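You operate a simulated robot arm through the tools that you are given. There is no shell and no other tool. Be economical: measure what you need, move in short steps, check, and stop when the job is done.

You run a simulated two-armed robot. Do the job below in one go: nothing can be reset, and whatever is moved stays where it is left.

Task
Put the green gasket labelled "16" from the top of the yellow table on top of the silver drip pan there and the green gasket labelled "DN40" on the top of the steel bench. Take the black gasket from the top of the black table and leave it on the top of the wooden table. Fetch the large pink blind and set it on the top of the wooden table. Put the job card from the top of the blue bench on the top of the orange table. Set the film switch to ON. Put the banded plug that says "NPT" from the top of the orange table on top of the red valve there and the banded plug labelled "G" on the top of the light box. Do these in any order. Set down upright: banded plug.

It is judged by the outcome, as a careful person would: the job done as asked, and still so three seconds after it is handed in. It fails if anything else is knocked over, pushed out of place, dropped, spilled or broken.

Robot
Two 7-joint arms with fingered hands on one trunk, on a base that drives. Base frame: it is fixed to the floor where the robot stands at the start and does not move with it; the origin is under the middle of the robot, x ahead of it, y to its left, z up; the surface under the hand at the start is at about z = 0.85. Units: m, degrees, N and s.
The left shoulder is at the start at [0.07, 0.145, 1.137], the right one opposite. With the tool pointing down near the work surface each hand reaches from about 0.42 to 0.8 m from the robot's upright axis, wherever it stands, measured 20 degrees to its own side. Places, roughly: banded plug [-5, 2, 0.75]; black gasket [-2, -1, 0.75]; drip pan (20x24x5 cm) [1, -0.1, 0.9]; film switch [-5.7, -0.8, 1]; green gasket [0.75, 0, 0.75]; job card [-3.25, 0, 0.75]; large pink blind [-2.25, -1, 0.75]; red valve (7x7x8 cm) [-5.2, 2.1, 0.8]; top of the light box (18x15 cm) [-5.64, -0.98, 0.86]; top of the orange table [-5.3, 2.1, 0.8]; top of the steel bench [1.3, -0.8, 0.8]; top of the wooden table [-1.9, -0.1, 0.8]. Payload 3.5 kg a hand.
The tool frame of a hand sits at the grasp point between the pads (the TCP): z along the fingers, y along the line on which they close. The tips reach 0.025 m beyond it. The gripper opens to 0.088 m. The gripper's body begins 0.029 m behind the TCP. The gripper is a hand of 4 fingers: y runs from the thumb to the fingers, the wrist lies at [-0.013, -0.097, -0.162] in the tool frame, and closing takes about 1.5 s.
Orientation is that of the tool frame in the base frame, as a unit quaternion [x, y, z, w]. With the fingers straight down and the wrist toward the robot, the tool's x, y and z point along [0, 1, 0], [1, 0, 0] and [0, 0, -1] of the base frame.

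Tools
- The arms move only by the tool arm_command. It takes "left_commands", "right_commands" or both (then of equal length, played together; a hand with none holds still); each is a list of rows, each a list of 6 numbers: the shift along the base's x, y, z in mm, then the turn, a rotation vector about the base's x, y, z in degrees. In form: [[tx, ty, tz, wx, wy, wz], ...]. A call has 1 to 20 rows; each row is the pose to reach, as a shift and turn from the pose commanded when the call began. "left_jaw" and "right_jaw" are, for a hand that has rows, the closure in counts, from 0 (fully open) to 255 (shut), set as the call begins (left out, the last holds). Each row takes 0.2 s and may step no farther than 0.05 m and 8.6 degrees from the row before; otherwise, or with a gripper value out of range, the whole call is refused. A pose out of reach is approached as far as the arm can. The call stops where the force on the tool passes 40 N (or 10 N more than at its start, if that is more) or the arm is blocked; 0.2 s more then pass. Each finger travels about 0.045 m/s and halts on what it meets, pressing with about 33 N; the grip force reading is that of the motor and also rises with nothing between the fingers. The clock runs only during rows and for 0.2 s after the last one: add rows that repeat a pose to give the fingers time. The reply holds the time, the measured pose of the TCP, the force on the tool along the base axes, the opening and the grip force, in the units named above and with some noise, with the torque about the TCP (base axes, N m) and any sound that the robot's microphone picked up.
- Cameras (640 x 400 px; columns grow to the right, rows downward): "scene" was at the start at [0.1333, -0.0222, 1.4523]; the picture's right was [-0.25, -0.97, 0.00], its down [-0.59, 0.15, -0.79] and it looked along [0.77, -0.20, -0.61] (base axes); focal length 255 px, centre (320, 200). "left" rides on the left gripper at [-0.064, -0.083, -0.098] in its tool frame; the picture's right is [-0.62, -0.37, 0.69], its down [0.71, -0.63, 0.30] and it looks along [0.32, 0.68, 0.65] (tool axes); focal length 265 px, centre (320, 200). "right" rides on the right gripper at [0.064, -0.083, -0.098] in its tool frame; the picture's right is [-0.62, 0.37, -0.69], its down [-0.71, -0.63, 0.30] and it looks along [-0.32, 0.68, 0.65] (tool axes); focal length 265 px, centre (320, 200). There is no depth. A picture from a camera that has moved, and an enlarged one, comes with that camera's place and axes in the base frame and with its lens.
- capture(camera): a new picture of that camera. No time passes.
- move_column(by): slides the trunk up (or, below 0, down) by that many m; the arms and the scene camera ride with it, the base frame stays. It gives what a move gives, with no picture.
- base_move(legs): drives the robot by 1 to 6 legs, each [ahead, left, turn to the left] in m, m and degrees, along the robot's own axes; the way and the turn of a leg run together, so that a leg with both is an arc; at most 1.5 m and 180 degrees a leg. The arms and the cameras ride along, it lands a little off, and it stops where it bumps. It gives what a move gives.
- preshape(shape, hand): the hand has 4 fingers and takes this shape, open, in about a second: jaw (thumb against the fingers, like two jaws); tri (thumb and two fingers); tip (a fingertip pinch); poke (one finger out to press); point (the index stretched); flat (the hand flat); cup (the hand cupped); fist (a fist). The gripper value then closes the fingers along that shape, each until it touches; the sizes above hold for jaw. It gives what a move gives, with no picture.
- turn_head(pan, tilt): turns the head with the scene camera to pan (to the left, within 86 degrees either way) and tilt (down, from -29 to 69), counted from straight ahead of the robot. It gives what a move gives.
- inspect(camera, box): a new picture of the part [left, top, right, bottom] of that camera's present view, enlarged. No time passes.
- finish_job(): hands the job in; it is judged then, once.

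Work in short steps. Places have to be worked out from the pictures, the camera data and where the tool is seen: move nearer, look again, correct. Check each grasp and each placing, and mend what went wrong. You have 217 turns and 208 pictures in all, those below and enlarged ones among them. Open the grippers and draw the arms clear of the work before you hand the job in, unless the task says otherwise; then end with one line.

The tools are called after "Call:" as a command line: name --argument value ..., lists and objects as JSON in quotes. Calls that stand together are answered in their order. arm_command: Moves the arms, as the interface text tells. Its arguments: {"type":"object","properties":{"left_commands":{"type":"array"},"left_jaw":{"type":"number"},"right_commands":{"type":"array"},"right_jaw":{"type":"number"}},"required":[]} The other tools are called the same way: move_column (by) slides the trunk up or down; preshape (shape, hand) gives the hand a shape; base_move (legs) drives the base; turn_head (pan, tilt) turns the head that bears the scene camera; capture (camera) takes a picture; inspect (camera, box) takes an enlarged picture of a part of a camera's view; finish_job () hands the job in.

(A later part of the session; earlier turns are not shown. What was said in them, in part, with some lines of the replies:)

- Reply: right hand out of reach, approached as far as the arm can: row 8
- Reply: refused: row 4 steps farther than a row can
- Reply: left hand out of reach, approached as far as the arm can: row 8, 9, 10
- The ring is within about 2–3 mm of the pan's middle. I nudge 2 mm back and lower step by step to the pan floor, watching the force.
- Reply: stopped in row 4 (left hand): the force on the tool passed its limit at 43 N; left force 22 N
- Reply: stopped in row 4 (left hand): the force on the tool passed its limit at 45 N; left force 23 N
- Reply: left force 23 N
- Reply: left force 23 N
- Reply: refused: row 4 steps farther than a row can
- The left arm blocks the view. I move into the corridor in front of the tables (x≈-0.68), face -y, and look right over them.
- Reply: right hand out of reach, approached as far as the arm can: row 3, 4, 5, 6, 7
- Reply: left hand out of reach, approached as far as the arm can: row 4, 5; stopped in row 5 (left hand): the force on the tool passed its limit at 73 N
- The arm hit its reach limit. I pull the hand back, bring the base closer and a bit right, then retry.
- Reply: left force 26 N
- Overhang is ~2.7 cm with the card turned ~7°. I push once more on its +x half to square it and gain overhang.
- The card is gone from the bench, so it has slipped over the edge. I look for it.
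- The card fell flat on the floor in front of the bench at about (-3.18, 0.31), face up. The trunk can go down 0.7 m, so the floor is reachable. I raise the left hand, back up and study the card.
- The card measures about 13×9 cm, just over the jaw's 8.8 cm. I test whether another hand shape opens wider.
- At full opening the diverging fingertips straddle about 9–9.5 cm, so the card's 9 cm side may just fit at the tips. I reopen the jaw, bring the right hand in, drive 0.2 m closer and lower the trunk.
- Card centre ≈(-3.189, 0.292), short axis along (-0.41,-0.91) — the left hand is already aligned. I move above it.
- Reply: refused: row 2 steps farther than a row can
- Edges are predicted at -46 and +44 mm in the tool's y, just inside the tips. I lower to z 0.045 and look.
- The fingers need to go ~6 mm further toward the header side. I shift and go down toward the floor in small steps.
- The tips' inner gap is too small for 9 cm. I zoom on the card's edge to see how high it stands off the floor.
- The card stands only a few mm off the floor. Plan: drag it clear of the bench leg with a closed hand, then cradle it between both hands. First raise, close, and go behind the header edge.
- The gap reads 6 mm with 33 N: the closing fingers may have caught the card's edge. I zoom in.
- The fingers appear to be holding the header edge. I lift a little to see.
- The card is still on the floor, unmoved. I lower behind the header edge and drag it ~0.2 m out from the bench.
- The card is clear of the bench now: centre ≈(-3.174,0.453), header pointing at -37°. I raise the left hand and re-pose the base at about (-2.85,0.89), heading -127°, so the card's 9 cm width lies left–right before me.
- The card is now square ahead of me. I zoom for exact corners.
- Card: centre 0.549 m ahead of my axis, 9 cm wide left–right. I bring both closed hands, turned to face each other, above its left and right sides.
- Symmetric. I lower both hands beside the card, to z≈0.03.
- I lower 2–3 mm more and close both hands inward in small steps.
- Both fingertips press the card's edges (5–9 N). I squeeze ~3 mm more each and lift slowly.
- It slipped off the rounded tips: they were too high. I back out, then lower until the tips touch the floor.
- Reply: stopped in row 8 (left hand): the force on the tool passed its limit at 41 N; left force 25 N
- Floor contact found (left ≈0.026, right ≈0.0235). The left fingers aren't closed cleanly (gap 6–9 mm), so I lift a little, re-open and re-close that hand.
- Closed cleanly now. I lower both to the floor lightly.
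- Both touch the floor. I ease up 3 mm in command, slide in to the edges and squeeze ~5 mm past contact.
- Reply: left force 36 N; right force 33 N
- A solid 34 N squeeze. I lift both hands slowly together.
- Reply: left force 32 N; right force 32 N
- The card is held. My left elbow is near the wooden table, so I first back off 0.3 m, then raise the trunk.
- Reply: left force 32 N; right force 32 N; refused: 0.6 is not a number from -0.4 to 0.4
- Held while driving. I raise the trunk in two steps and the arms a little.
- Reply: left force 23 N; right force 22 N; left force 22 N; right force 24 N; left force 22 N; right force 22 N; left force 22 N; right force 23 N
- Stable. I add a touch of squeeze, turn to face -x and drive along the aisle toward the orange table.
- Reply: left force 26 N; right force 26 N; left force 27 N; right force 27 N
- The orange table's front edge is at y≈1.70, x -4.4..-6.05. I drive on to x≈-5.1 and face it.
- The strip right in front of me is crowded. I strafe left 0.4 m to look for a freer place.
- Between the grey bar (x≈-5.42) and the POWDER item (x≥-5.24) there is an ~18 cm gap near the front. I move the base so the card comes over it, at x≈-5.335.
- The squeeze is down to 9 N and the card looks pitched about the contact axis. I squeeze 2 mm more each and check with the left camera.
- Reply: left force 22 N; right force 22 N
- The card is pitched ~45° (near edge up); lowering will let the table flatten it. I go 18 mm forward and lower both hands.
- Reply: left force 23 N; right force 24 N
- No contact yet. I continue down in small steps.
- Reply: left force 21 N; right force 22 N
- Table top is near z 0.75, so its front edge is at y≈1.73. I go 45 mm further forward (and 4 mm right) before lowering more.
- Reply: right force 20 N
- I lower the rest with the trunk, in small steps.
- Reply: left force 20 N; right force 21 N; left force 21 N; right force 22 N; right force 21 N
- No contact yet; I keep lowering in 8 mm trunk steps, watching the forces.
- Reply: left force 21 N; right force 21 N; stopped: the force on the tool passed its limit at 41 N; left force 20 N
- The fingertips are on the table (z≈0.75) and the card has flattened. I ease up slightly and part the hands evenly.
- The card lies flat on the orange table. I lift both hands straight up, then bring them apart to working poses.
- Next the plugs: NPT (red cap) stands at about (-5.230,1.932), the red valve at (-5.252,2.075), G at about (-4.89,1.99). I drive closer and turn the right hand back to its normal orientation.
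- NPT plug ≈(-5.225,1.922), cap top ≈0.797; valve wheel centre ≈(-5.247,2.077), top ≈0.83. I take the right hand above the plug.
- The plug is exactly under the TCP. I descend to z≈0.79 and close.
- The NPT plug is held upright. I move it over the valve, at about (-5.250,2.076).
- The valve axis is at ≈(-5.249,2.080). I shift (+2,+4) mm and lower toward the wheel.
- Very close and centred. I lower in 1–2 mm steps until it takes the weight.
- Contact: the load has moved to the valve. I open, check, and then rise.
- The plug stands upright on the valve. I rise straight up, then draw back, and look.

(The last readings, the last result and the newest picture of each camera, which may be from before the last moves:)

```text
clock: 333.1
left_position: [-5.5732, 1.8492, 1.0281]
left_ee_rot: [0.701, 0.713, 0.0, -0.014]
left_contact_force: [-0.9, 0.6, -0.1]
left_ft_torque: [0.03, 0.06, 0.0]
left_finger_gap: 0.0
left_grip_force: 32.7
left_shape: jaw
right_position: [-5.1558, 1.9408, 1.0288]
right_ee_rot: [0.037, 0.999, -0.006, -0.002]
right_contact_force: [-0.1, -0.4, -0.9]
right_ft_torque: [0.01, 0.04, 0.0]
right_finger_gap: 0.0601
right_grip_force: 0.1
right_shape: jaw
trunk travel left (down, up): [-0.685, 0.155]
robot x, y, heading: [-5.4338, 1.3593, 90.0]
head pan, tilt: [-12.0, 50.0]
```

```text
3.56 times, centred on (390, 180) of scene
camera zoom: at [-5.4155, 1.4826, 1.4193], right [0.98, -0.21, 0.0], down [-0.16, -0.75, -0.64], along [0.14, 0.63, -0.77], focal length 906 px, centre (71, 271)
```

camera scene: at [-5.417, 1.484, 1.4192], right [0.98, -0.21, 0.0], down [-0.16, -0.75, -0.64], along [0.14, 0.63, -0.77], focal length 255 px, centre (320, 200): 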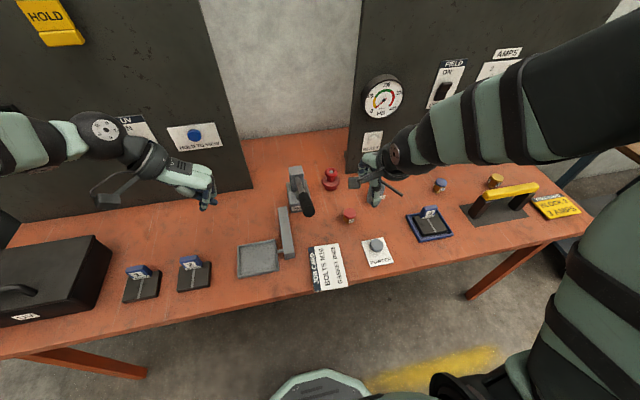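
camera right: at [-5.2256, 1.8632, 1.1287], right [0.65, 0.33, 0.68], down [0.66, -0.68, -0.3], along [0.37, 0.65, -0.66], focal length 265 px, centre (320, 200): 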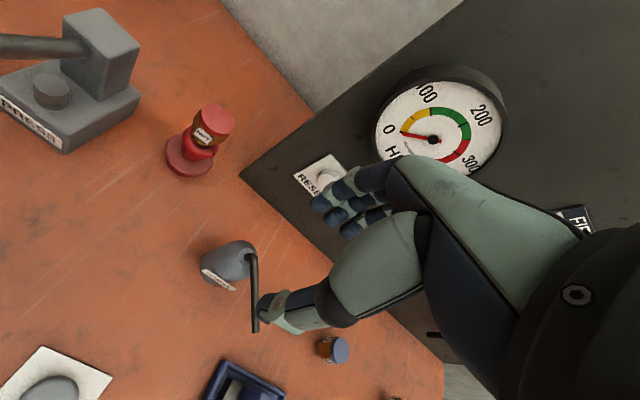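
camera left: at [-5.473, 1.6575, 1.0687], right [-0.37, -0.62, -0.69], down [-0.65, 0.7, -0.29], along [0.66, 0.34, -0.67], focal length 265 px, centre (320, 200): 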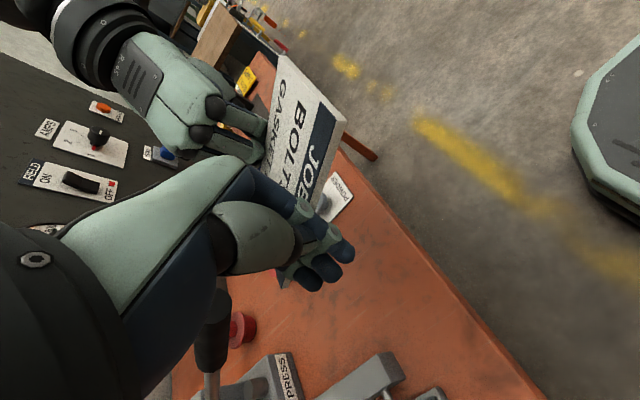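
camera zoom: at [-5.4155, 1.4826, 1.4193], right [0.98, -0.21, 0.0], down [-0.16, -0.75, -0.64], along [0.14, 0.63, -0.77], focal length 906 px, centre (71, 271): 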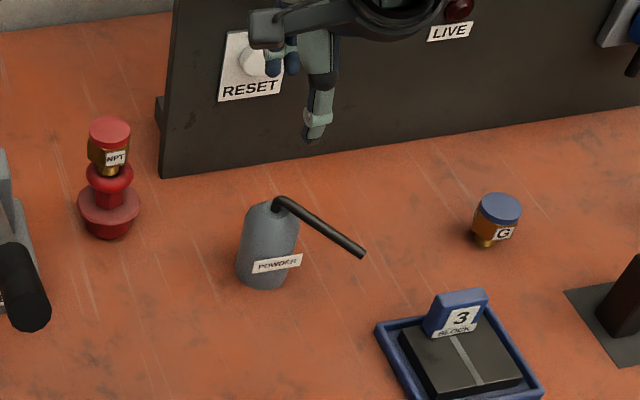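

NPT stands on the red valve. The G plug is at about (-4.890,1.979); I strafe right 0.37 m to reach it.

Call:
base_move --legs '[[0, -0.37, 0]]'

Call:
capture --camera "right"

```text
clock: 335.5
left_position: [-5.2088, 1.8472, 1.0283]
left_ee_rot: [0.7, 0.714, 0.0, -0.013]
left_contact_force: [-0.7, 0.5, 0.5]
left_ft_torque: [0.0, -0.03, 0.02]
left_finger_gap: 0.0
left_grip_force: 32.8
left_shape: jaw
right_position: [-4.7924, 1.9406, 1.0278]
right_ee_rot: [0.038, 0.999, -0.007, -0.002]
right_contact_force: [0.3, -0.3, -0.7]
right_ft_torque: [0.01, 0.03, 0.0]
right_finger_gap: 0.0601
right_grip_force: 0.0
right_shape: jaw
trunk travel left (down, up): [-0.685, 0.155]
robot x, y, heading: [-5.0693, 1.3612, 90.0]
head pan, tilt: [-12.0, 50.0]
```

```text
45 pictures are left
camera right: at [-4.8622, 1.8632, 1.1286], right [0.65, 0.33, 0.69], down [0.66, -0.69, -0.3], along [0.37, 0.65, -0.66], focal length 265 px, centre (320, 200)
```

right: 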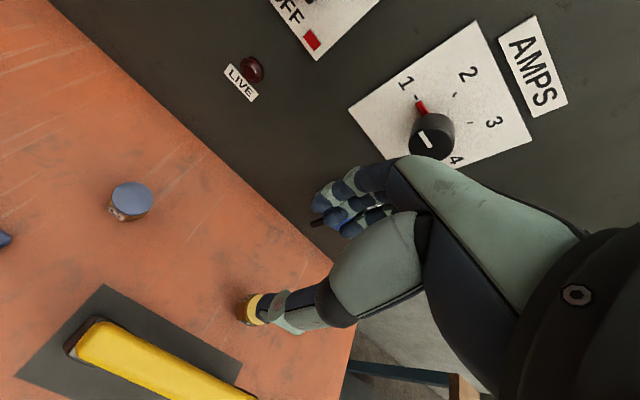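

Both cameras agree: G at (-4.8895,1.981). I move over it, descend and close.

Call:
arm_command --right_commands '[[-40, 5, 0, 0, 0, 0], [-80, 20, -10, 0, 0, 0], [-97, 40, -40, 0, 0, 0], [-97, 40, -85, 0, 0, 0], [-97, 40, -130, 0, 0, 0], [-97, 40, -175, 0, 0, 0], [-97, 40, -215, 0, 0, 0], [-97, 40, -238, 0, 0, 0], [-97, 40, -238, 0, 0, 0]]' --right_jaw 60

Call:
capture --camera "right"

```text
clock: 337.5
left_position: [-5.2089, 1.8492, 1.0283]
left_ee_rot: [0.701, 0.713, 0.001, -0.013]
left_contact_force: [-0.4, 0.1, 0.7]
left_ft_torque: [0.0, 0.03, -0.04]
left_finger_gap: 0.0
left_grip_force: 33.0
left_shape: jaw
right_position: [-4.889, 1.9792, 0.7923]
right_ee_rot: [0.038, 0.999, -0.007, -0.003]
right_contact_force: [-0.4, -0.4, 0.0]
right_ft_torque: [0.01, 0.0, -0.01]
right_finger_gap: 0.0669
right_grip_force: 0.0
right_shape: jaw
trunk travel left (down, up): [-0.685, 0.155]
robot x, y, heading: [-5.0675, 1.354, 89.8]
head pan, tilt: [-12.0, 50.0]
```

```text
44 pictures are left
camera right: at [-4.959, 1.9032, 0.8924], right [0.65, 0.33, 0.69], down [0.66, -0.69, -0.3], along [0.37, 0.65, -0.66], focal length 265 px, centre (320, 200)
```

right: 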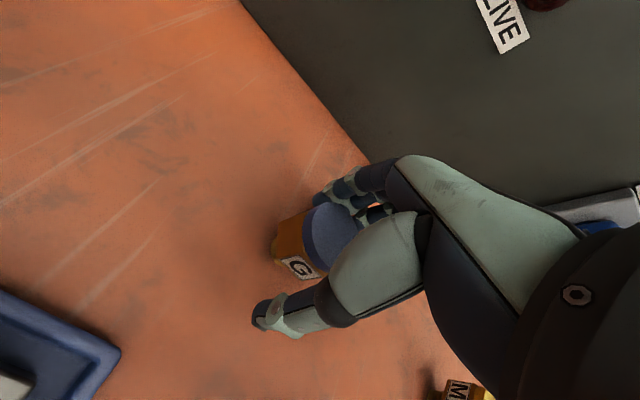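

The plug is between the fingers. I close and lift it well up.

Call:
arm_command --right_commands '[[0, 0, 0, 0, 0, 0], [0, 0, 0, 0, 0, 0], [0, 0, 0, 0, 0, 0], [0, 0, 0, 0, 0, 0], [0, 0, 0, 0, 0, 0], [0, 0, 0, 0, 0, 0]]' --right_jaw 255

Call:
arm_command --right_commands '[[0, 0, 20, 0, 0, 0], [0, 0, 60, 0, 0, 0], [0, 0, 100, 0, 0, 0], [0, -10, 145, 0, 0, 0], [0, -30, 185, 0, 0, 0], [0, -60, 220, 0, 0, 0], [0, -100, 240, 0, 0, 0], [0, -100, 240, 0, 0, 0]]'

Call:
base_move --legs '[[-0.35, 0, 0], [0, 0, 90]]'

Call:
turn_head --pan 25 --tilt 22

Call:
capture --camera "scene"

```text
clock: 338.9
left_position: [-5.2089, 1.849, 1.0275]
left_ee_rot: [0.7, 0.714, 0.0, -0.012]
left_contact_force: [-1.0, 0.7, -0.3]
left_ft_torque: [0.02, -0.03, 0.0]
left_finger_gap: 0.0002
left_grip_force: 33.2
left_shape: jaw
right_position: [-4.8894, 1.9788, 0.7921]
right_ee_rot: [0.037, 0.999, -0.008, -0.003]
right_contact_force: [-0.3, -0.4, -0.1]
right_ft_torque: [0.01, 0.0, 0.0]
right_finger_gap: 0.0306
right_grip_force: 32.7
right_shape: jaw
trunk travel left (down, up): [-0.685, 0.155]
robot x, y, heading: [-5.0671, 1.358, 89.6]
head pan, tilt: [-12.0, 50.0]
```

```text
clock: 340.7
left_position: [-5.2084, 1.8496, 1.0277]
left_ee_rot: [0.701, 0.713, -0.002, -0.012]
left_contact_force: [-0.5, 0.2, 0.1]
left_ft_torque: [0.02, 0.0, -0.03]
left_finger_gap: 0.0
left_grip_force: 33.2
left_shape: jaw
right_position: [-4.8887, 1.8792, 1.0294]
right_ee_rot: [0.037, 0.999, -0.008, -0.003]
right_contact_force: [0.5, 0.2, -2.5]
right_ft_torque: [-0.04, -0.01, -0.04]
right_finger_gap: 0.0305
right_grip_force: 32.8
right_shape: jaw
trunk travel left (down, up): [-0.685, 0.155]
robot x, y, heading: [-5.0688, 1.3577, 89.6]
head pan, tilt: [-12.0, 50.0]
```

```text
clock: 346.8
left_position: [-5.5609, 0.868, 1.0281]
left_ee_rot: [-0.006, 1.0, -0.008, -0.009]
left_contact_force: [-0.1, -1.1, 0.3]
left_ft_torque: [-0.03, 0.01, 0.02]
left_finger_gap: 0.0001
left_grip_force: 33.3
left_shape: jaw
right_position: [-5.5905, 1.1894, 1.0298]
right_ee_rot: [-0.678, 0.735, -0.007, 0.003]
right_contact_force: [-0.3, -0.5, -2.3]
right_ft_torque: [-0.03, -0.02, 0.06]
right_finger_gap: 0.0301
right_grip_force: 33.0
right_shape: jaw
trunk travel left (down, up): [-0.685, 0.155]
robot x, y, heading: [-5.0665, 1.0068, 179.2]
head pan, tilt: [-12.0, 50.0]
```

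```text
clock: 347.8
left_position: [-5.5615, 0.8678, 1.028]
left_ee_rot: [-0.007, 1.0, -0.008, -0.008]
left_contact_force: [-0.2, 0.1, -0.7]
left_ft_torque: [-0.01, -0.02, 0.02]
left_finger_gap: 0.0001
left_grip_force: 32.9
left_shape: jaw
right_position: [-5.5911, 1.1889, 1.029]
right_ee_rot: [-0.678, 0.735, -0.007, 0.003]
right_contact_force: [-0.1, -0.5, -2.1]
right_ft_torque: [0.01, 0.01, -0.01]
right_finger_gap: 0.0304
right_grip_force: 32.8
right_shape: jaw
trunk travel left (down, up): [-0.685, 0.155]
robot x, y, heading: [-5.0699, 1.0076, 179.3]
head pan, tilt: [25.0, 22.0]
```

```text
43 pictures are left
camera scene: at [-5.206, 0.9686, 1.4614], right [-0.41, 0.91, 0.0], down [0.34, 0.15, -0.93], along [-0.84, -0.38, -0.38], focal length 255 px, centre (320, 200)
```

scene: 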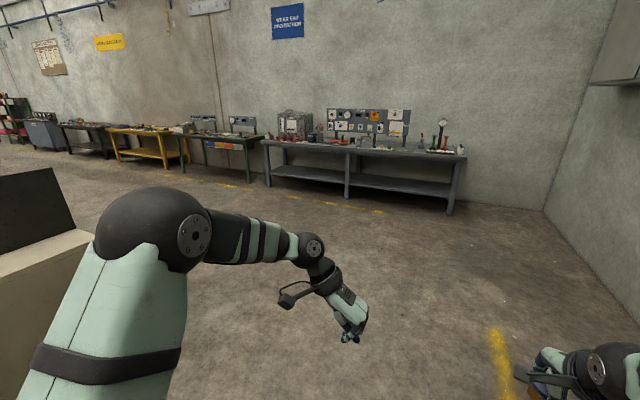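

The plug is held. The light box should lie to my left (-y); I turn to face -y and look.

Call:
base_move --legs '[[0.35, 0, 0], [0, 0, 90]]'

Call:
turn_head --pan -5 --tilt 25

Call:
capture --camera "scene"

```text
clock: 353.7
left_position: [-5.3072, 0.5124, 1.0276]
left_ee_rot: [-0.689, 0.725, -0.013, 0.0]
left_contact_force: [0.0, 0.3, 0.4]
left_ft_torque: [0.02, 0.02, -0.04]
left_finger_gap: 0.0001
left_grip_force: 32.6
left_shape: jaw
right_position: [-5.6293, 0.5035, 1.0292]
right_ee_rot: [0.997, -0.072, 0.003, -0.006]
right_contact_force: [0.9, 0.0, -2.5]
right_ft_torque: [0.03, 0.03, 0.01]
right_finger_gap: 0.03
right_grip_force: 33.1
right_shape: jaw
trunk travel left (down, up): [-0.685, 0.155]
robot x, y, heading: [-5.4168, 1.0144, -94.2]
head pan, tilt: [25.0, 22.0]
```

```text
clock: 354.7
left_position: [-5.3087, 0.5111, 1.0279]
left_ee_rot: [-0.688, 0.725, -0.013, 0.0]
left_contact_force: [0.5, 0.2, -0.7]
left_ft_torque: [-0.01, -0.02, 0.0]
left_finger_gap: 0.0001
left_grip_force: 33.2
left_shape: jaw
right_position: [-5.6297, 0.5042, 1.0297]
right_ee_rot: [0.997, -0.072, 0.002, -0.007]
right_contact_force: [0.9, -0.3, -1.3]
right_ft_torque: [-0.02, 0.01, 0.0]
right_finger_gap: 0.0304
right_grip_force: 33.1
right_shape: jaw
trunk travel left (down, up): [-0.685, 0.155]
robot x, y, heading: [-5.4139, 1.0124, -94.2]
head pan, tilt: [-5.0, 25.0]
```

```text
42 pictures are left
camera scene: at [-5.4354, 0.8695, 1.4567], right [-0.99, 0.16, 0.0], down [0.07, 0.42, -0.91], along [-0.14, -0.89, -0.42], focal length 255 px, centre (320, 200)
```

scene: 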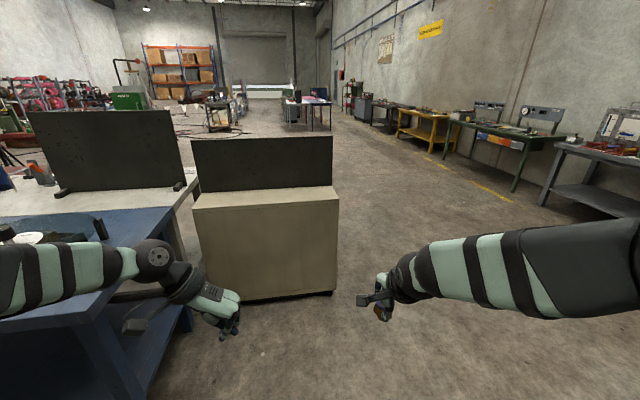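

The cabinet at x -5.77..-4.89 shows the back of its board; the switch and light box are on the far side. I go around it on its -x side.

Call:
base_move --legs '[[0, 0, 4.2], [0, -1.1, 0], [1.4, 0, 0], [1.4, 0, 0], [0, 0, 90]]'

Call:
turn_head --pan 45 --tilt 22

Call:
capture --camera "scene"

```text
clock: 377.8
left_position: [-6.0594, -1.6207, 1.0275]
left_ee_rot: [1.0, 0.016, 0.008, -0.009]
left_contact_force: [-0.7, -0.2, -0.5]
left_ft_torque: [0.01, -0.02, 0.01]
left_finger_gap: 0.0
left_grip_force: 33.3
left_shape: jaw
right_position: [-6.0224, -1.9401, 1.0292]
right_ee_rot: [0.728, 0.686, -0.003, -0.007]
right_contact_force: [1.0, -0.1, -1.6]
right_ft_torque: [0.0, -0.01, -0.02]
right_finger_gap: 0.0299
right_grip_force: 32.8
right_shape: jaw
trunk travel left (down, up): [-0.685, 0.155]
robot x, y, heading: [-6.5482, -1.7709, 0.5]
head pan, tilt: [-5.0, 25.0]
```

```text
clock: 378.9
left_position: [-6.0579, -1.6213, 1.0271]
left_ee_rot: [1.0, 0.016, 0.008, -0.009]
left_contact_force: [0.1, 0.2, -0.2]
left_ft_torque: [0.0, 0.02, 0.0]
left_finger_gap: 0.0
left_grip_force: 33.0
left_shape: jaw
right_position: [-6.0224, -1.9398, 1.0303]
right_ee_rot: [0.728, 0.686, -0.004, -0.008]
right_contact_force: [-0.4, 0.1, -1.5]
right_ft_torque: [-0.02, -0.02, 0.01]
right_finger_gap: 0.0298
right_grip_force: 33.2
right_shape: jaw
trunk travel left (down, up): [-0.685, 0.155]
robot x, y, heading: [-6.5452, -1.7672, 1.0]
head pan, tilt: [45.0, 22.0]
```

```text
41 pictures are left
camera scene: at [-6.432, -1.7034, 1.4615], right [0.71, -0.7, 0.0], down [-0.26, -0.27, -0.93], along [0.65, 0.66, -0.37], focal length 255 px, centre (320, 200)
```

scene: 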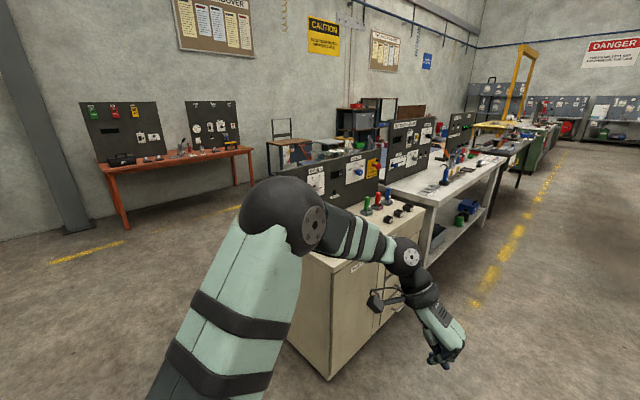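

I drive along the cabinet's front and face it (+y).

Call:
base_move --legs '[[1.02, 0, 0], [0, 0, 89], [0.22, 0, 0]]'

Call:
turn_head --pan 0 --tilt 38

Call:
capture --camera "scene"

```text
clock: 389.3
left_position: [-5.6512, -1.0504, 1.0283]
left_ee_rot: [0.704, 0.71, 0.0, -0.014]
left_contact_force: [0.0, 0.6, -0.1]
left_ft_torque: [0.03, 0.03, 0.03]
left_finger_gap: 0.0
left_grip_force: 33.4
left_shape: jaw
right_position: [-5.3304, -1.0222, 1.032]
right_ee_rot: [0.043, 0.999, -0.007, -0.003]
right_contact_force: [-0.4, -0.5, -1.4]
right_ft_torque: [-0.04, 0.0, 0.01]
right_finger_gap: 0.0298
right_grip_force: 32.8
right_shape: jaw
trunk travel left (down, up): [-0.685, 0.155]
robot x, y, heading: [-5.5151, -1.537, 89.3]
head pan, tilt: [45.0, 22.0]
```

```text
clock: 390.4
left_position: [-5.6516, -1.049, 1.0287]
left_ee_rot: [0.705, 0.709, 0.0, -0.012]
left_contact_force: [0.0, 0.5, -0.7]
left_ft_torque: [0.0, -0.01, -0.01]
left_finger_gap: 0.0
left_grip_force: 33.1
left_shape: jaw
right_position: [-5.331, -1.0223, 1.0299]
right_ee_rot: [0.043, 0.999, -0.007, -0.003]
right_contact_force: [0.1, -0.3, -1.9]
right_ft_torque: [-0.01, -0.01, 0.03]
right_finger_gap: 0.0299
right_grip_force: 33.2
right_shape: jaw
trunk travel left (down, up): [-0.685, 0.155]
robot x, y, heading: [-5.5109, -1.5427, 89.3]
head pan, tilt: [0.0, 38.0]
```

```text
40 pictures are left
camera scene: at [-5.5141, -1.4055, 1.4364], right [1.0, -0.01, 0.0], down [-0.01, -0.62, -0.79], along [0.01, 0.79, -0.62], focal length 255 px, centre (320, 200)
```

scene: 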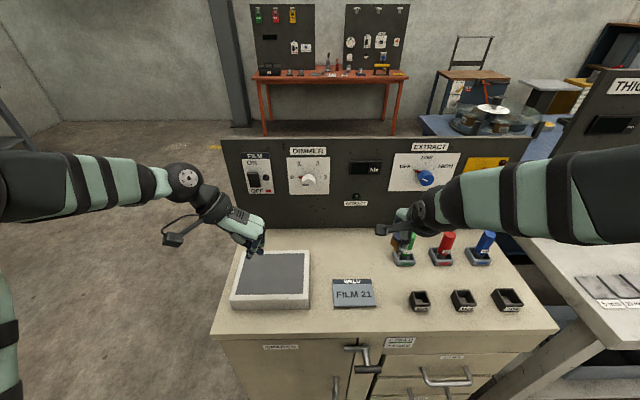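

The light box is front left and the FILM switch is on the panel above it. I zoom on both.

Call:
inspect --camera "scene" --box '[220, 140, 320, 320]'

Call:
inspect --camera "scene" --box '[235, 145, 285, 200]'

```text
2.22 times, centred on (270, 230) of scene
camera zoom: at [-5.5141, -1.4055, 1.4364], right [1.0, -0.01, 0.0], down [-0.01, -0.62, -0.79], along [0.01, 0.79, -0.62], focal length 566 px, centre (431, 133)
```

zoom: 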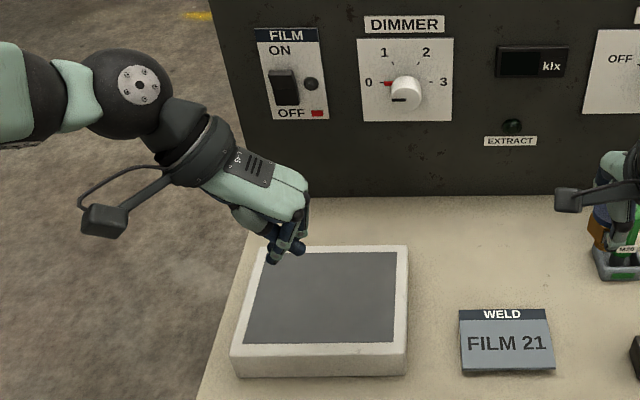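

```text
7.27 times, centred on (260, 172) of scene
camera zoom: at [-5.5141, -1.4055, 1.4364], right [1.0, -0.01, 0.0], down [-0.01, -0.62, -0.79], along [0.01, 0.79, -0.62], focal length 1853 px, centre (756, 400)
```

zoom: 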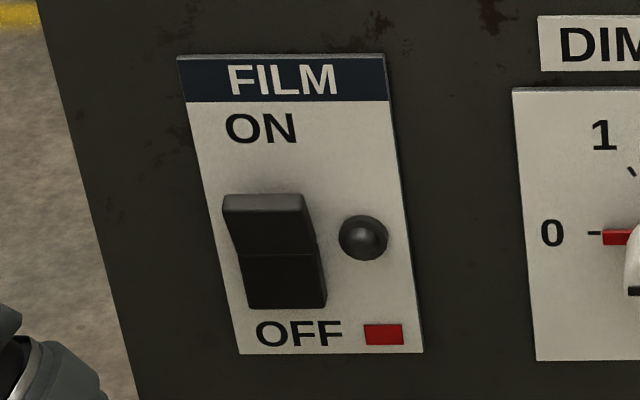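

Light-box top centre ≈(-5.636,-0.99). I shift the base left 0.3 m so the right hand can do both the plug and the switch.

Call:
base_move --legs '[[0, 0.3, 0]]'

Call:
capture --camera "right"

Call:
capture --camera "scene"

```text
clock: 392.4
left_position: [-5.9468, -1.0465, 1.0287]
left_ee_rot: [0.702, 0.712, 0.0, -0.013]
left_contact_force: [-0.1, 0.4, -1.2]
left_ft_torque: [-0.01, 0.01, -0.02]
left_finger_gap: 0.0
left_grip_force: 32.8
left_shape: jaw
right_position: [-5.6252, -1.0177, 1.0301]
right_ee_rot: [0.041, 0.999, -0.008, -0.003]
right_contact_force: [-0.3, -0.3, -1.9]
right_ft_torque: [0.03, -0.04, 0.0]
right_finger_gap: 0.0297
right_grip_force: 33.1
right_shape: jaw
trunk travel left (down, up): [-0.685, 0.155]
robot x, y, heading: [-5.811, -1.5359, 89.4]
head pan, tilt: [0.0, 38.0]
```

```text
37 pictures are left
camera right: at [-5.6967, -1.0934, 1.1304], right [0.65, 0.33, 0.68], down [0.66, -0.69, -0.3], along [0.37, 0.65, -0.67], focal length 265 px, centre (320, 200)
```

right: 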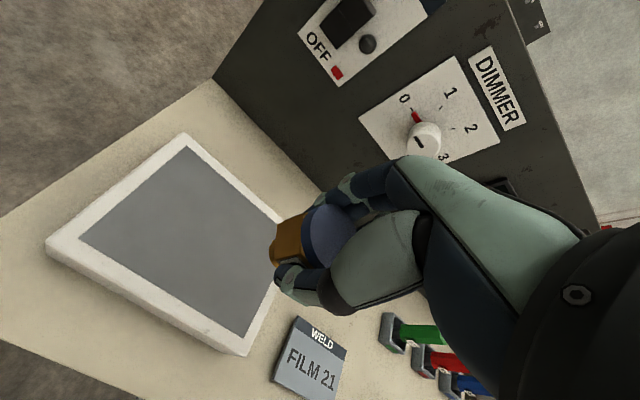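

```text
36 pictures are left
camera scene: at [-5.8073, -1.4017, 1.4363], right [1.0, -0.01, 0.0], down [-0.01, -0.62, -0.79], along [0.01, 0.79, -0.62], focal length 255 px, centre (320, 200)
```

scene: 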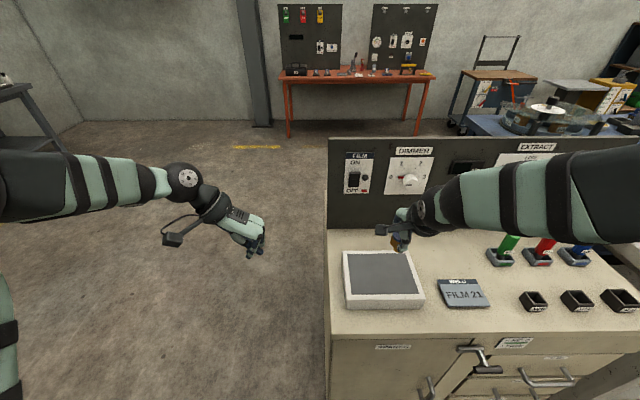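

Triangulation gives the light-box top at z≈0.85, x -5.74..-5.54, y -1.05..-0.905. I lower the plug over (-5.60,-1.00).

Call:
arm_command --right_commands '[[12, 9, -30, 0, 0, 0], [25, 18, -70, 0, 0, 0], [25, 18, -105, 0, 0, 0], [25, 18, -125, 0, 0, 0], [25, 18, -130, 0, 0, 0], [25, 18, -130, 0, 0, 0]]'

Call:
inspect --camera "scene" --box '[320, 200, 460, 320]'

```text
clock: 393.9
left_position: [-5.9475, -1.0458, 1.0275]
left_ee_rot: [0.703, 0.711, 0.0, -0.012]
left_contact_force: [0.4, 0.3, -0.2]
left_ft_torque: [0.02, 0.04, -0.01]
left_finger_gap: 0.0003
left_grip_force: 32.9
left_shape: jaw
right_position: [-5.6033, -0.9998, 0.9]
right_ee_rot: [0.041, 0.999, -0.007, -0.002]
right_contact_force: [-0.3, 0.6, -2.1]
right_ft_torque: [-0.01, 0.03, 0.0]
right_finger_gap: 0.0296
right_grip_force: 33.1
right_shape: jaw
trunk travel left (down, up): [-0.685, 0.155]
robot x, y, heading: [-5.8115, -1.5365, 89.2]
head pan, tilt: [0.0, 38.0]
```

```text
3.33 times, centred on (390, 260) of scene
camera zoom: at [-5.8087, -1.4018, 1.4363], right [1.0, -0.01, 0.0], down [-0.01, -0.62, -0.79], along [0.01, 0.79, -0.62], focal length 849 px, centre (87, 0)
```

zoom: 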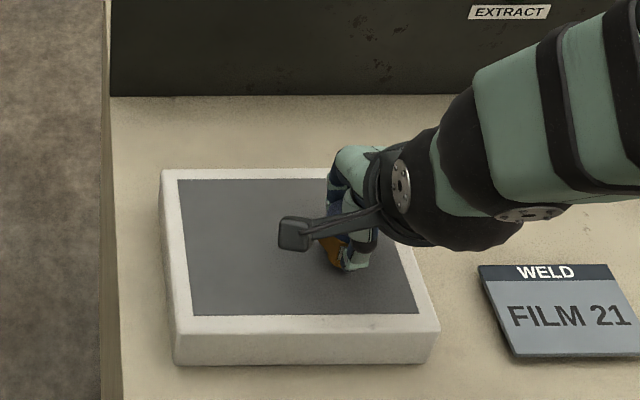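

Call:
arm_command --right_commands '[[0, 0, -3, 0, 0, 0], [0, 0, -6, 0, 0, 0], [0, 0, -9, 0, 0, 0], [0, 0, -11, 0, 0, 0], [0, 0, -11, 0, 0, 0]]'

```text
clock: 395.1
left_position: [-5.9475, -1.0484, 1.0291]
left_ee_rot: [0.703, 0.711, 0.001, -0.013]
left_contact_force: [-1.3, 0.1, 0.2]
left_ft_torque: [0.01, -0.02, -0.03]
left_finger_gap: 0.0002
left_grip_force: 32.9
left_shape: jaw
right_position: [-5.6022, -0.9993, 0.8911]
right_ee_rot: [0.04, 0.999, -0.005, -0.001]
right_contact_force: [0.0, -0.7, 7.0]
right_ft_torque: [0.09, -0.06, 0.0]
right_finger_gap: 0.03
right_grip_force: 32.3
right_shape: jaw
trunk travel left (down, up): [-0.685, 0.155]
robot x, y, heading: [-5.8065, -1.5394, 89.3]
head pan, tilt: [0.0, 38.0]
```

Contact at z≈0.892 (7 N). I ease up 2 mm, open, and rise.

Call:
arm_command --right_commands '[[0, 0, 2, 0, 0, 0], [0, 0, 2, 0, 0, 0]]'

Call:
arm_command --right_commands '[[0, 0, 0, 0, 0, 0], [0, 0, 0, 0, 0, 0], [0, 0, 0, 0, 0, 0], [0, 0, 0, 0, 0, 0]]' --right_jaw 80

Call:
arm_command --right_commands '[[0, 0, 25, 0, 0, 0], [0, 0, 65, 0, 0, 0], [0, 0, 110, 0, 0, 0], [0, 0, 155, 0, 0, 0], [0, -40, 180, 0, 0, 0], [0, -80, 200, 0, 0, 0], [0, -120, 220, 0, 0, 0]]'

Call:
inspect --camera "scene" --box '[320, 140, 460, 320]'

```text
clock: 395.6
left_position: [-5.9471, -1.0462, 1.0289]
left_ee_rot: [0.703, 0.711, -0.001, -0.013]
left_contact_force: [-0.1, -1.2, 0.1]
left_ft_torque: [0.02, -0.01, -0.04]
left_finger_gap: 0.0001
left_grip_force: 32.9
left_shape: jaw
right_position: [-5.602, -0.9997, 0.8911]
right_ee_rot: [0.04, 0.999, -0.007, -0.002]
right_contact_force: [-0.6, 1.4, 3.1]
right_ft_torque: [0.08, 0.0, -0.03]
right_finger_gap: 0.0298
right_grip_force: 33.1
right_shape: jaw
trunk travel left (down, up): [-0.685, 0.155]
robot x, y, heading: [-5.8083, -1.5332, 89.3]
head pan, tilt: [0.0, 38.0]
```

```text
clock: 396.6
left_position: [-5.9479, -1.0463, 1.0277]
left_ee_rot: [0.703, 0.711, -0.001, -0.012]
left_contact_force: [0.6, -0.9, -0.1]
left_ft_torque: [0.02, 0.02, 0.0]
left_finger_gap: 0.0
left_grip_force: 32.9
left_shape: jaw
right_position: [-5.6028, -0.9997, 0.8912]
right_ee_rot: [0.041, 0.999, -0.009, -0.003]
right_contact_force: [0.6, 0.1, 0.2]
right_ft_torque: [0.02, 0.01, -0.01]
right_finger_gap: 0.06
right_grip_force: 0.1
right_shape: jaw
trunk travel left (down, up): [-0.685, 0.155]
robot x, y, heading: [-5.808, -1.5364, 89.5]
head pan, tilt: [0.0, 38.0]
```

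```text
clock: 398.2
left_position: [-5.9461, -1.0478, 1.0291]
left_ee_rot: [0.703, 0.711, 0.0, -0.014]
left_contact_force: [0.4, -0.4, -0.1]
left_ft_torque: [0.01, -0.02, 0.0]
left_finger_gap: 0.0
left_grip_force: 33.0
left_shape: jaw
right_position: [-5.6017, -1.1211, 1.1114]
right_ee_rot: [0.04, 0.999, -0.006, -0.003]
right_contact_force: [0.4, 0.7, 0.8]
right_ft_torque: [0.01, -0.01, 0.01]
right_finger_gap: 0.0596
right_grip_force: 0.0
right_shape: jaw
trunk travel left (down, up): [-0.685, 0.155]
robot x, y, heading: [-5.8105, -1.5323, 89.1]
head pan, tilt: [0.0, 38.0]
```

```text
2.22 times, centred on (390, 230) of scene
camera zoom: at [-5.8063, -1.4032, 1.4365], right [1.0, -0.01, 0.0], down [-0.01, -0.61, -0.79], along [0.01, 0.79, -0.62], focal length 566 px, centre (164, 133)
```

zoom: 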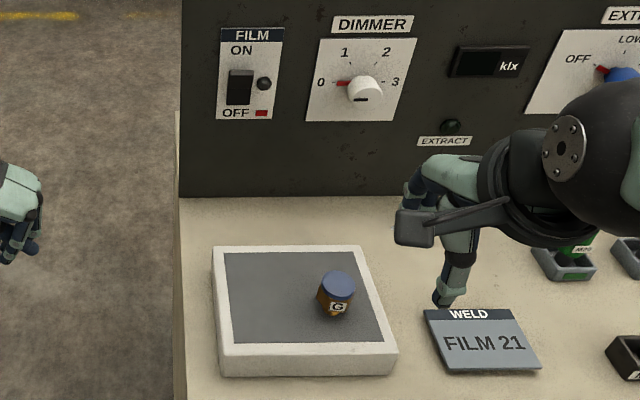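

G stands upright on the light box. The rocker's top half is at about (-5.699,-0.782,1.04). I shape the right hand to poke, pitch it up 50° and line it up in front of the switch.

Call:
preshape --hand "right" --shape "poke"

Call:
arm_command --right_commands '[[-14, 0, 0, 7, 0, 0], [-28, 5, 0, 14, 0, 0], [-42, 10, 0, 21, 0, 0], [-56, 15, 0, 28, 0, 0], [-70, 20, 0, 35, 0, 0], [-84, 25, 0, 42, 0, 0], [-98, 30, 0, 50, 0, 0], [-98, 30, 0, 50, 0, 0]]'

Call:
capture --camera "right"

Call:
inspect --camera "scene" --box '[320, 120, 480, 280]'

```text
clock: 399.1
left_position: [-5.9474, -1.046, 1.0291]
left_ee_rot: [0.703, 0.711, 0.0, -0.013]
left_contact_force: [0.8, 0.2, 0.4]
left_ft_torque: [0.0, 0.04, 0.01]
left_finger_gap: 0.0002
left_grip_force: 33.0
left_shape: jaw
right_position: [-5.6034, -1.1192, 1.1118]
right_ee_rot: [0.042, 0.999, -0.008, -0.003]
right_contact_force: [-0.4, -0.9, 0.2]
right_ft_torque: [0.03, 0.0, 0.01]
right_finger_gap: 0.0
right_grip_force: 0.1
right_shape: poke
trunk travel left (down, up): [-0.685, 0.155]
robot x, y, heading: [-5.8124, -1.5361, 89.2]
head pan, tilt: [0.0, 38.0]
```

```text
clock: 400.9
left_position: [-5.9448, -1.0464, 1.0284]
left_ee_rot: [0.703, 0.711, 0.0, -0.013]
left_contact_force: [-0.5, -0.5, 0.0]
left_ft_torque: [-0.07, 0.04, 0.02]
left_finger_gap: 0.0002
left_grip_force: 32.8
left_shape: jaw
right_position: [-5.7077, -1.0723, 1.1145]
right_ee_rot: [0.036, 0.908, 0.416, -0.02]
right_contact_force: [0.0, 0.2, -0.5]
right_ft_torque: [0.0, 0.03, 0.0]
right_finger_gap: 0.0
right_grip_force: 0.0
right_shape: poke
right hand out of reach, approached as far as the arm can: row 4, 5, 6, 7, 8
trunk travel left (down, up): [-0.685, 0.155]
robot x, y, heading: [-5.8106, -1.5369, 89.3]
head pan, tilt: [0.0, 38.0]
```

```text
33 pictures are left
camera right: at [-5.7777, -1.198, 1.1203], right [0.65, -0.32, 0.69], down [0.66, -0.21, -0.72], along [0.38, 0.92, 0.07], focal length 265 px, centre (320, 200)
```

right: 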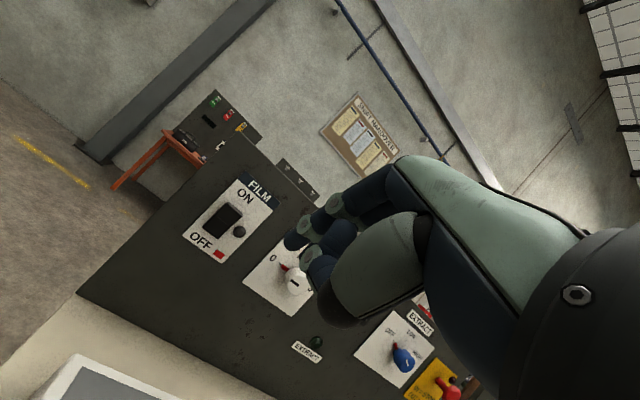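

```text
2.50 times, centred on (400, 200) of scene
camera zoom: at [-5.8059, -1.4013, 1.4363], right [1.0, -0.01, 0.0], down [-0.01, -0.62, -0.79], along [0.01, 0.79, -0.62], focal length 637 px, centre (120, 200)
```

zoom: 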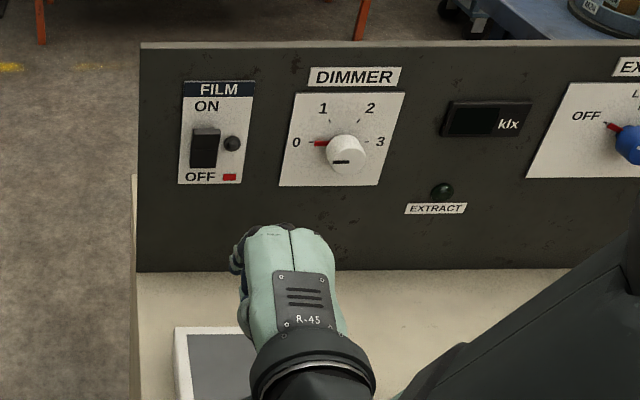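

The hand is pitched but near its reach limit. I drive 0.12 m closer and align the fingertip with the rocker's top, stopping ~3 cm short.

Call:
base_move --legs '[[0.12, 0, 0]]'

Call:
arm_command --right_commands '[[5, 20, -15, 0, 0, 0], [10, 45, -30, 0, 0, 0], [14, 70, -42, 0, 0, 0], [14, 90, -49, 0, 0, 0], [14, 90, -49, 0, 0, 0]]'

Call:
inspect --camera "scene" --box '[320, 120, 480, 280]'

Call:
capture --camera "right"

```text
clock: 402.2
left_position: [-5.9452, -0.9325, 1.0277]
left_ee_rot: [0.704, 0.71, 0.0, -0.012]
left_contact_force: [-0.3, 0.2, 0.4]
left_ft_torque: [-0.01, -0.02, 0.01]
left_finger_gap: 0.0002
left_grip_force: 32.5
left_shape: jaw
right_position: [-5.7081, -0.9579, 1.1147]
right_ee_rot: [0.035, 0.909, 0.416, -0.02]
right_contact_force: [0.3, -0.6, -0.7]
right_ft_torque: [0.0, -0.03, 0.0]
right_finger_gap: 0.0
right_grip_force: 0.1
right_shape: poke
trunk travel left (down, up): [-0.685, 0.155]
robot x, y, heading: [-5.8064, -1.4224, 89.3]
head pan, tilt: [0.0, 38.0]
```

```text
clock: 403.4
left_position: [-5.9461, -0.9312, 1.029]
left_ee_rot: [0.703, 0.711, 0.001, -0.013]
left_contact_force: [0.0, -0.4, 0.6]
left_ft_torque: [0.0, 0.01, -0.02]
left_finger_gap: 0.0001
left_grip_force: 33.2
left_shape: jaw
right_position: [-5.6938, -0.8686, 1.0663]
right_ee_rot: [0.036, 0.908, 0.417, -0.019]
right_contact_force: [0.1, 0.6, -0.6]
right_ft_torque: [0.02, -0.01, -0.02]
right_finger_gap: 0.0
right_grip_force: 0.0
right_shape: poke
trunk travel left (down, up): [-0.685, 0.155]
robot x, y, heading: [-5.8066, -1.4219, 89.2]
head pan, tilt: [0.0, 38.0]
```

```text
2.50 times, centred on (400, 200) of scene
camera zoom: at [-5.8075, -1.2861, 1.4364], right [1.0, -0.01, 0.0], down [-0.01, -0.62, -0.79], along [0.01, 0.79, -0.62], focal length 637 px, centre (120, 200)
```

zoom: 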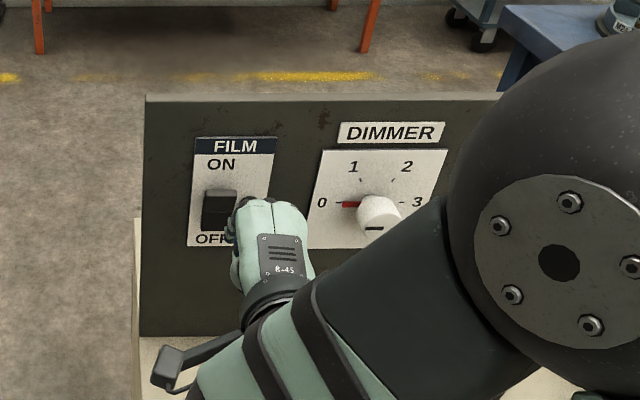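

```text
30 pictures are left
camera right: at [-5.7647, -0.9927, 1.0715], right [0.65, -0.32, 0.69], down [0.66, -0.21, -0.72], along [0.38, 0.92, 0.07], focal length 265 px, centre (320, 200)
```

right: 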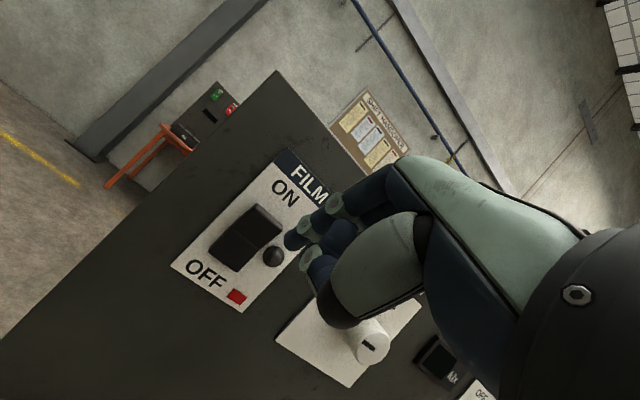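

The tip is ~6 cm short of the rocker and within a few mm of its top half (≈(-5.705,1.042)). I correct and press forward in small steps.

Call:
arm_command --right_commands '[[-5, 20, -6, 0, 0, 0], [-5, 40, -6, 0, 0, 0], [-5, 52, -6, 0, 0, 0], [-5, 58, -6, 0, 0, 0], [-5, 64, -6, 0, 0, 0], [-5, 68, -6, 0, 0, 0]]'

Call:
capture --camera "right"

```text
clock: 404.8
left_position: [-5.9461, -0.9296, 1.0292]
left_ee_rot: [0.704, 0.71, 0.001, -0.013]
left_contact_force: [-0.9, 0.6, 1.4]
left_ft_torque: [-0.01, -0.01, -0.01]
left_finger_gap: 0.0001
left_grip_force: 33.0
left_shape: jaw
right_position: [-5.6993, -0.8008, 1.0586]
right_ee_rot: [0.036, 0.908, 0.416, -0.019]
right_contact_force: [-0.2, -1.0, 0.4]
right_ft_torque: [0.01, 0.01, 0.02]
right_finger_gap: 0.0
right_grip_force: 0.0
right_shape: poke
trunk travel left (down, up): [-0.685, 0.155]
robot x, y, heading: [-5.8123, -1.4197, 89.6]
head pan, tilt: [0.0, 38.0]
```

```text
29 pictures are left
camera right: at [-5.7696, -0.9246, 1.0652], right [0.65, -0.32, 0.69], down [0.66, -0.22, -0.72], along [0.38, 0.92, 0.07], focal length 265 px, centre (320, 200)
```

right: 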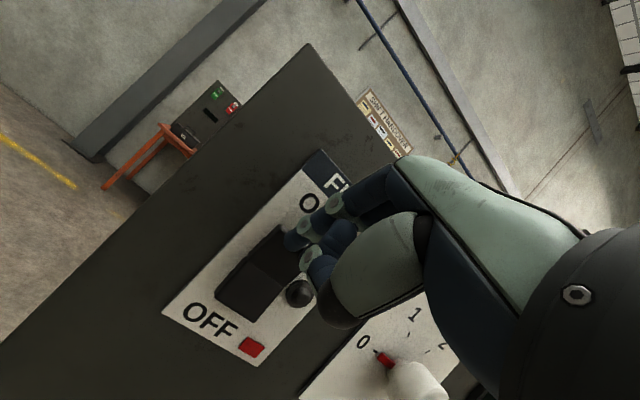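

The fingertip covers the rocker's top, no force yet. I press on.

Call:
arm_command --right_commands '[[0, 4, 0, 0, 0, 0], [0, 8, 0, 0, 0, 0], [0, 12, 0, 0, 0, 0], [0, 15, 0, 0, 0, 0], [0, 15, 0, 0, 0, 0]]'

Call:
capture --camera "right"

```text
clock: 406.0
left_position: [-5.9462, -0.936, 1.0312]
left_ee_rot: [0.703, 0.711, 0.003, -0.015]
left_contact_force: [-0.4, 0.5, 0.2]
left_ft_torque: [0.01, 0.01, 0.0]
left_finger_gap: 0.0
left_grip_force: 33.2
left_shape: jaw
right_position: [-5.6998, -0.7915, 1.059]
right_ee_rot: [0.036, 0.909, 0.414, -0.019]
right_contact_force: [-0.9, -28.6, -8.1]
right_ft_torque: [-0.57, 0.01, -0.03]
right_finger_gap: 0.0001
right_grip_force: 0.1
right_shape: poke
trunk travel left (down, up): [-0.685, 0.155]
robot x, y, heading: [-5.8063, -1.4225, 89.5]
head pan, tilt: [0.0, 38.0]
```

```text
28 pictures are left
camera right: at [-5.7703, -0.9164, 1.0658], right [0.65, -0.31, 0.69], down [0.66, -0.22, -0.72], along [0.38, 0.92, 0.07], focal length 265 px, centre (320, 200)
```

right: 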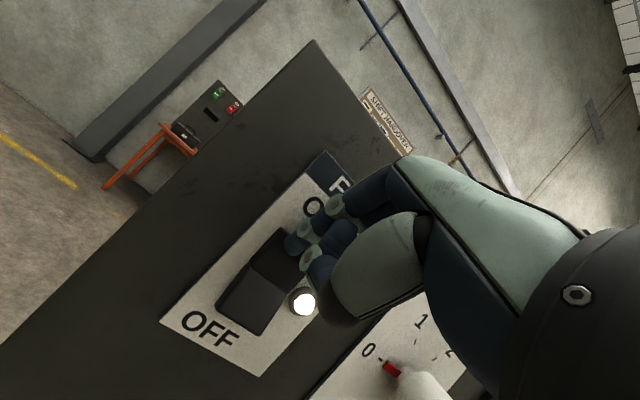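

The rocker has flipped: the lamp is lit and the red OFF mark is gone. I withdraw and check that it stays ON.

Call:
arm_command --right_commands '[[0, -25, 0, 0, 0, 0], [0, -65, 5, 0, 0, 0], [0, -105, 20, 0, 0, 0], [0, -145, 40, 0, 0, 0], [0, -185, 60, 0, 0, 0]]'

Call:
base_move --legs '[[-0.3, 0, 0]]'

Call:
inspect --camera "scene" --box '[300, 110, 480, 290]'

```text
clock: 407.2
left_position: [-5.9456, -0.9318, 1.0289]
left_ee_rot: [0.704, 0.711, 0.0, -0.013]
left_contact_force: [-0.6, 0.3, -1.0]
left_ft_torque: [0.01, -0.03, 0.04]
left_finger_gap: 0.0
left_grip_force: 33.0
left_shape: jaw
right_position: [-5.702, -0.9587, 1.1218]
right_ee_rot: [0.036, 0.909, 0.416, -0.02]
right_contact_force: [0.6, 0.0, -0.6]
right_ft_torque: [-0.03, -0.02, 0.01]
right_finger_gap: 0.0
right_grip_force: 0.1
right_shape: poke
right hand out of reach, approached as far as the arm can: row 5
trunk travel left (down, up): [-0.685, 0.155]
robot x, y, heading: [-5.8066, -1.4254, 89.5]
head pan, tilt: [0.0, 38.0]
```

```text
clock: 409.2
left_position: [-5.9497, -1.2361, 1.0292]
left_ee_rot: [0.703, 0.711, 0.0, -0.012]
left_contact_force: [-0.5, 0.2, -0.2]
left_ft_torque: [-0.02, 0.0, -0.03]
left_finger_gap: 0.0
left_grip_force: 32.8
left_shape: jaw
right_position: [-5.7065, -1.2609, 1.1195]
right_ee_rot: [0.036, 0.909, 0.415, -0.019]
right_contact_force: [-0.2, 0.1, 0.2]
right_ft_torque: [-0.03, 0.01, 0.0]
right_finger_gap: 0.0002
right_grip_force: 0.0
right_shape: poke
trunk travel left (down, up): [-0.685, 0.155]
robot x, y, heading: [-5.8121, -1.7287, 89.4]
head pan, tilt: [0.0, 38.0]
```

```text
2.22 times, centred on (390, 200) of scene
camera zoom: at [-5.8108, -1.5906, 1.4362], right [1.0, -0.01, 0.0], down [-0.01, -0.62, -0.79], along [0.01, 0.79, -0.62], focal length 566 px, centre (164, 200)
```

zoom: 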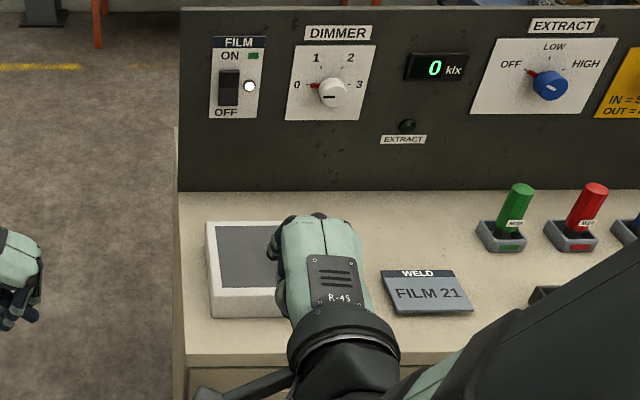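

The switch shows ON with the lamp lit. I open both hands, back away further and check the plug on the light box.

Call:
base_move --legs '[[-0.25, 0.25, 0]]'

Call:
preshape --hand "right" --shape "jaw"

Call:
preshape --hand "left" --shape "jaw"

Call:
turn_head --pan -25 --tilt 25

Call:
capture --camera "scene"

```text
clock: 411.5
left_position: [-6.2046, -1.4872, 1.0282]
left_ee_rot: [0.702, 0.712, 0.0, -0.012]
left_contact_force: [-0.3, 0.0, -0.6]
left_ft_torque: [-0.01, 0.02, 0.01]
left_finger_gap: 0.0
left_grip_force: 33.0
left_shape: jaw
right_position: [-5.9617, -1.5122, 1.1213]
right_ee_rot: [0.035, 0.909, 0.415, -0.02]
right_contact_force: [0.5, 1.0, 0.7]
right_ft_torque: [-0.01, -0.02, 0.02]
right_finger_gap: 0.0
right_grip_force: 0.1
right_shape: poke
trunk travel left (down, up): [-0.685, 0.155]
robot x, y, heading: [-6.0649, -1.9784, 89.6]
head pan, tilt: [0.0, 38.0]
```

```text
clock: 412.4
left_position: [-6.2043, -1.4869, 1.0283]
left_ee_rot: [0.702, 0.712, -0.001, -0.013]
left_contact_force: [-0.6, -0.3, 0.0]
left_ft_torque: [0.0, 0.01, 0.0]
left_finger_gap: 0.0001
left_grip_force: 32.8
left_shape: jaw
right_position: [-5.9625, -1.5121, 1.1207]
right_ee_rot: [0.035, 0.909, 0.415, -0.02]
right_contact_force: [-0.2, -0.4, -0.2]
right_ft_torque: [0.0, -0.02, -0.03]
right_finger_gap: 0.0876
right_grip_force: 0.0
right_shape: jaw
trunk travel left (down, up): [-0.685, 0.155]
robot x, y, heading: [-6.0666, -1.977, 89.9]
head pan, tilt: [0.0, 38.0]
```

```text
clock: 413.3
left_position: [-6.2041, -1.4868, 1.0277]
left_ee_rot: [0.702, 0.712, 0.001, -0.013]
left_contact_force: [0.1, -0.2, 0.1]
left_ft_torque: [-0.02, 0.04, -0.03]
left_finger_gap: 0.0875
left_grip_force: 0.1
left_shape: jaw
right_position: [-5.9626, -1.5119, 1.1209]
right_ee_rot: [0.035, 0.909, 0.415, -0.019]
right_contact_force: [-0.6, 0.3, 0.2]
right_ft_torque: [0.0, 0.0, 0.03]
right_finger_gap: 0.0879
right_grip_force: 0.1
right_shape: jaw
trunk travel left (down, up): [-0.685, 0.155]
robot x, y, heading: [-6.0649, -1.9809, 89.5]
head pan, tilt: [0.0, 38.0]
```

```text
clock: 414.2
left_position: [-6.2038, -1.4871, 1.0271]
left_ee_rot: [0.702, 0.712, 0.001, -0.012]
left_contact_force: [-0.5, -0.7, -0.4]
left_ft_torque: [0.03, -0.03, -0.01]
left_finger_gap: 0.0874
left_grip_force: 0.0
left_shape: jaw
right_position: [-5.9616, -1.5129, 1.1207]
right_ee_rot: [0.035, 0.909, 0.415, -0.02]
right_contact_force: [-0.1, 0.8, 0.8]
right_ft_torque: [-0.01, 0.04, 0.02]
right_finger_gap: 0.0877
right_grip_force: 0.1
right_shape: jaw
trunk travel left (down, up): [-0.685, 0.155]
robot x, y, heading: [-6.0678, -1.9789, 89.5]
head pan, tilt: [-25.0, 25.0]
```

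```text
26 pictures are left
camera scene: at [-6.0261, -1.8453, 1.4566], right [0.9, -0.43, 0.0], down [-0.18, -0.38, -0.91], along [0.39, 0.82, -0.42], focal length 255 px, centre (320, 200)
```

scene: 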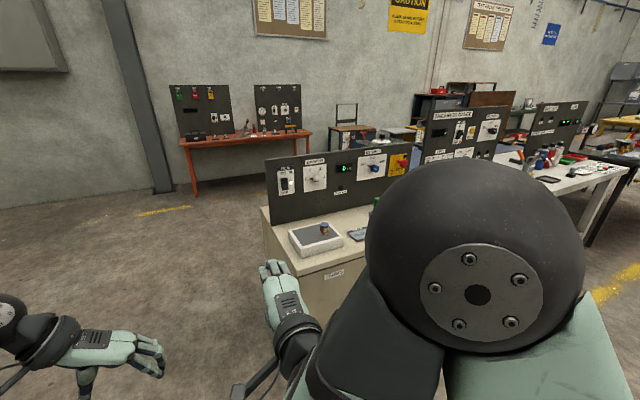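

G stands upright on the light box and the switch is ON. One zoom toward the orange table to confirm the NPT plug and card.

Call:
inspect --camera "scene" --box '[180, 110, 320, 260]'

Call:
inspect --camera "scene" --box '[205, 110, 285, 150]'

```text
2.67 times, centred on (250, 185) of scene
camera zoom: at [-6.0261, -1.8453, 1.4566], right [0.9, -0.43, 0.0], down [-0.18, -0.38, -0.91], along [0.39, 0.82, -0.42], focal length 680 px, centre (507, 240)
```

zoom: 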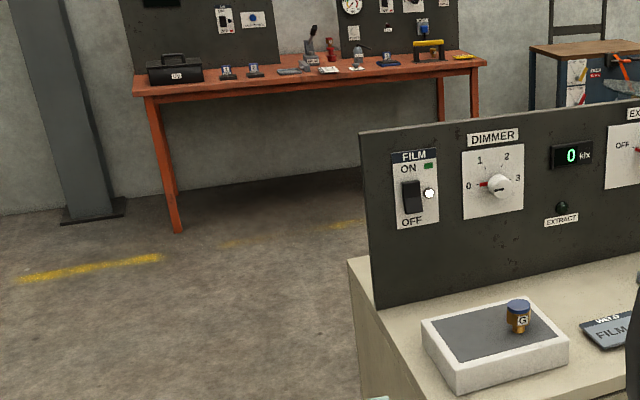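

```text
8.00 times, centred on (245, 130) of scene
camera zoom: at [-6.0261, -1.8453, 1.4566], right [0.9, -0.43, 0.0], down [-0.18, -0.38, -0.91], along [0.39, 0.82, -0.42], focal length 2038 px, centre (920, 760)
```

zoom: 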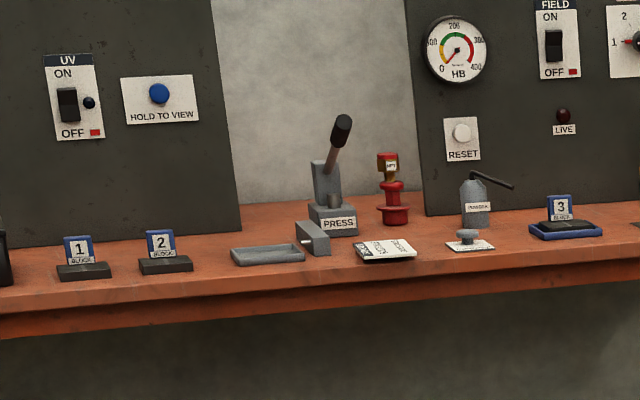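

Everything stands as asked, the hands are open and the arms clear. I hand the job in.

Call:
finish_job

```text
The job is handed in.
```

All the items are in the places you asked for and the film switch is ON, but I dropped the job card on the floor while moving it. I picked it up and set it flat on the orange table.
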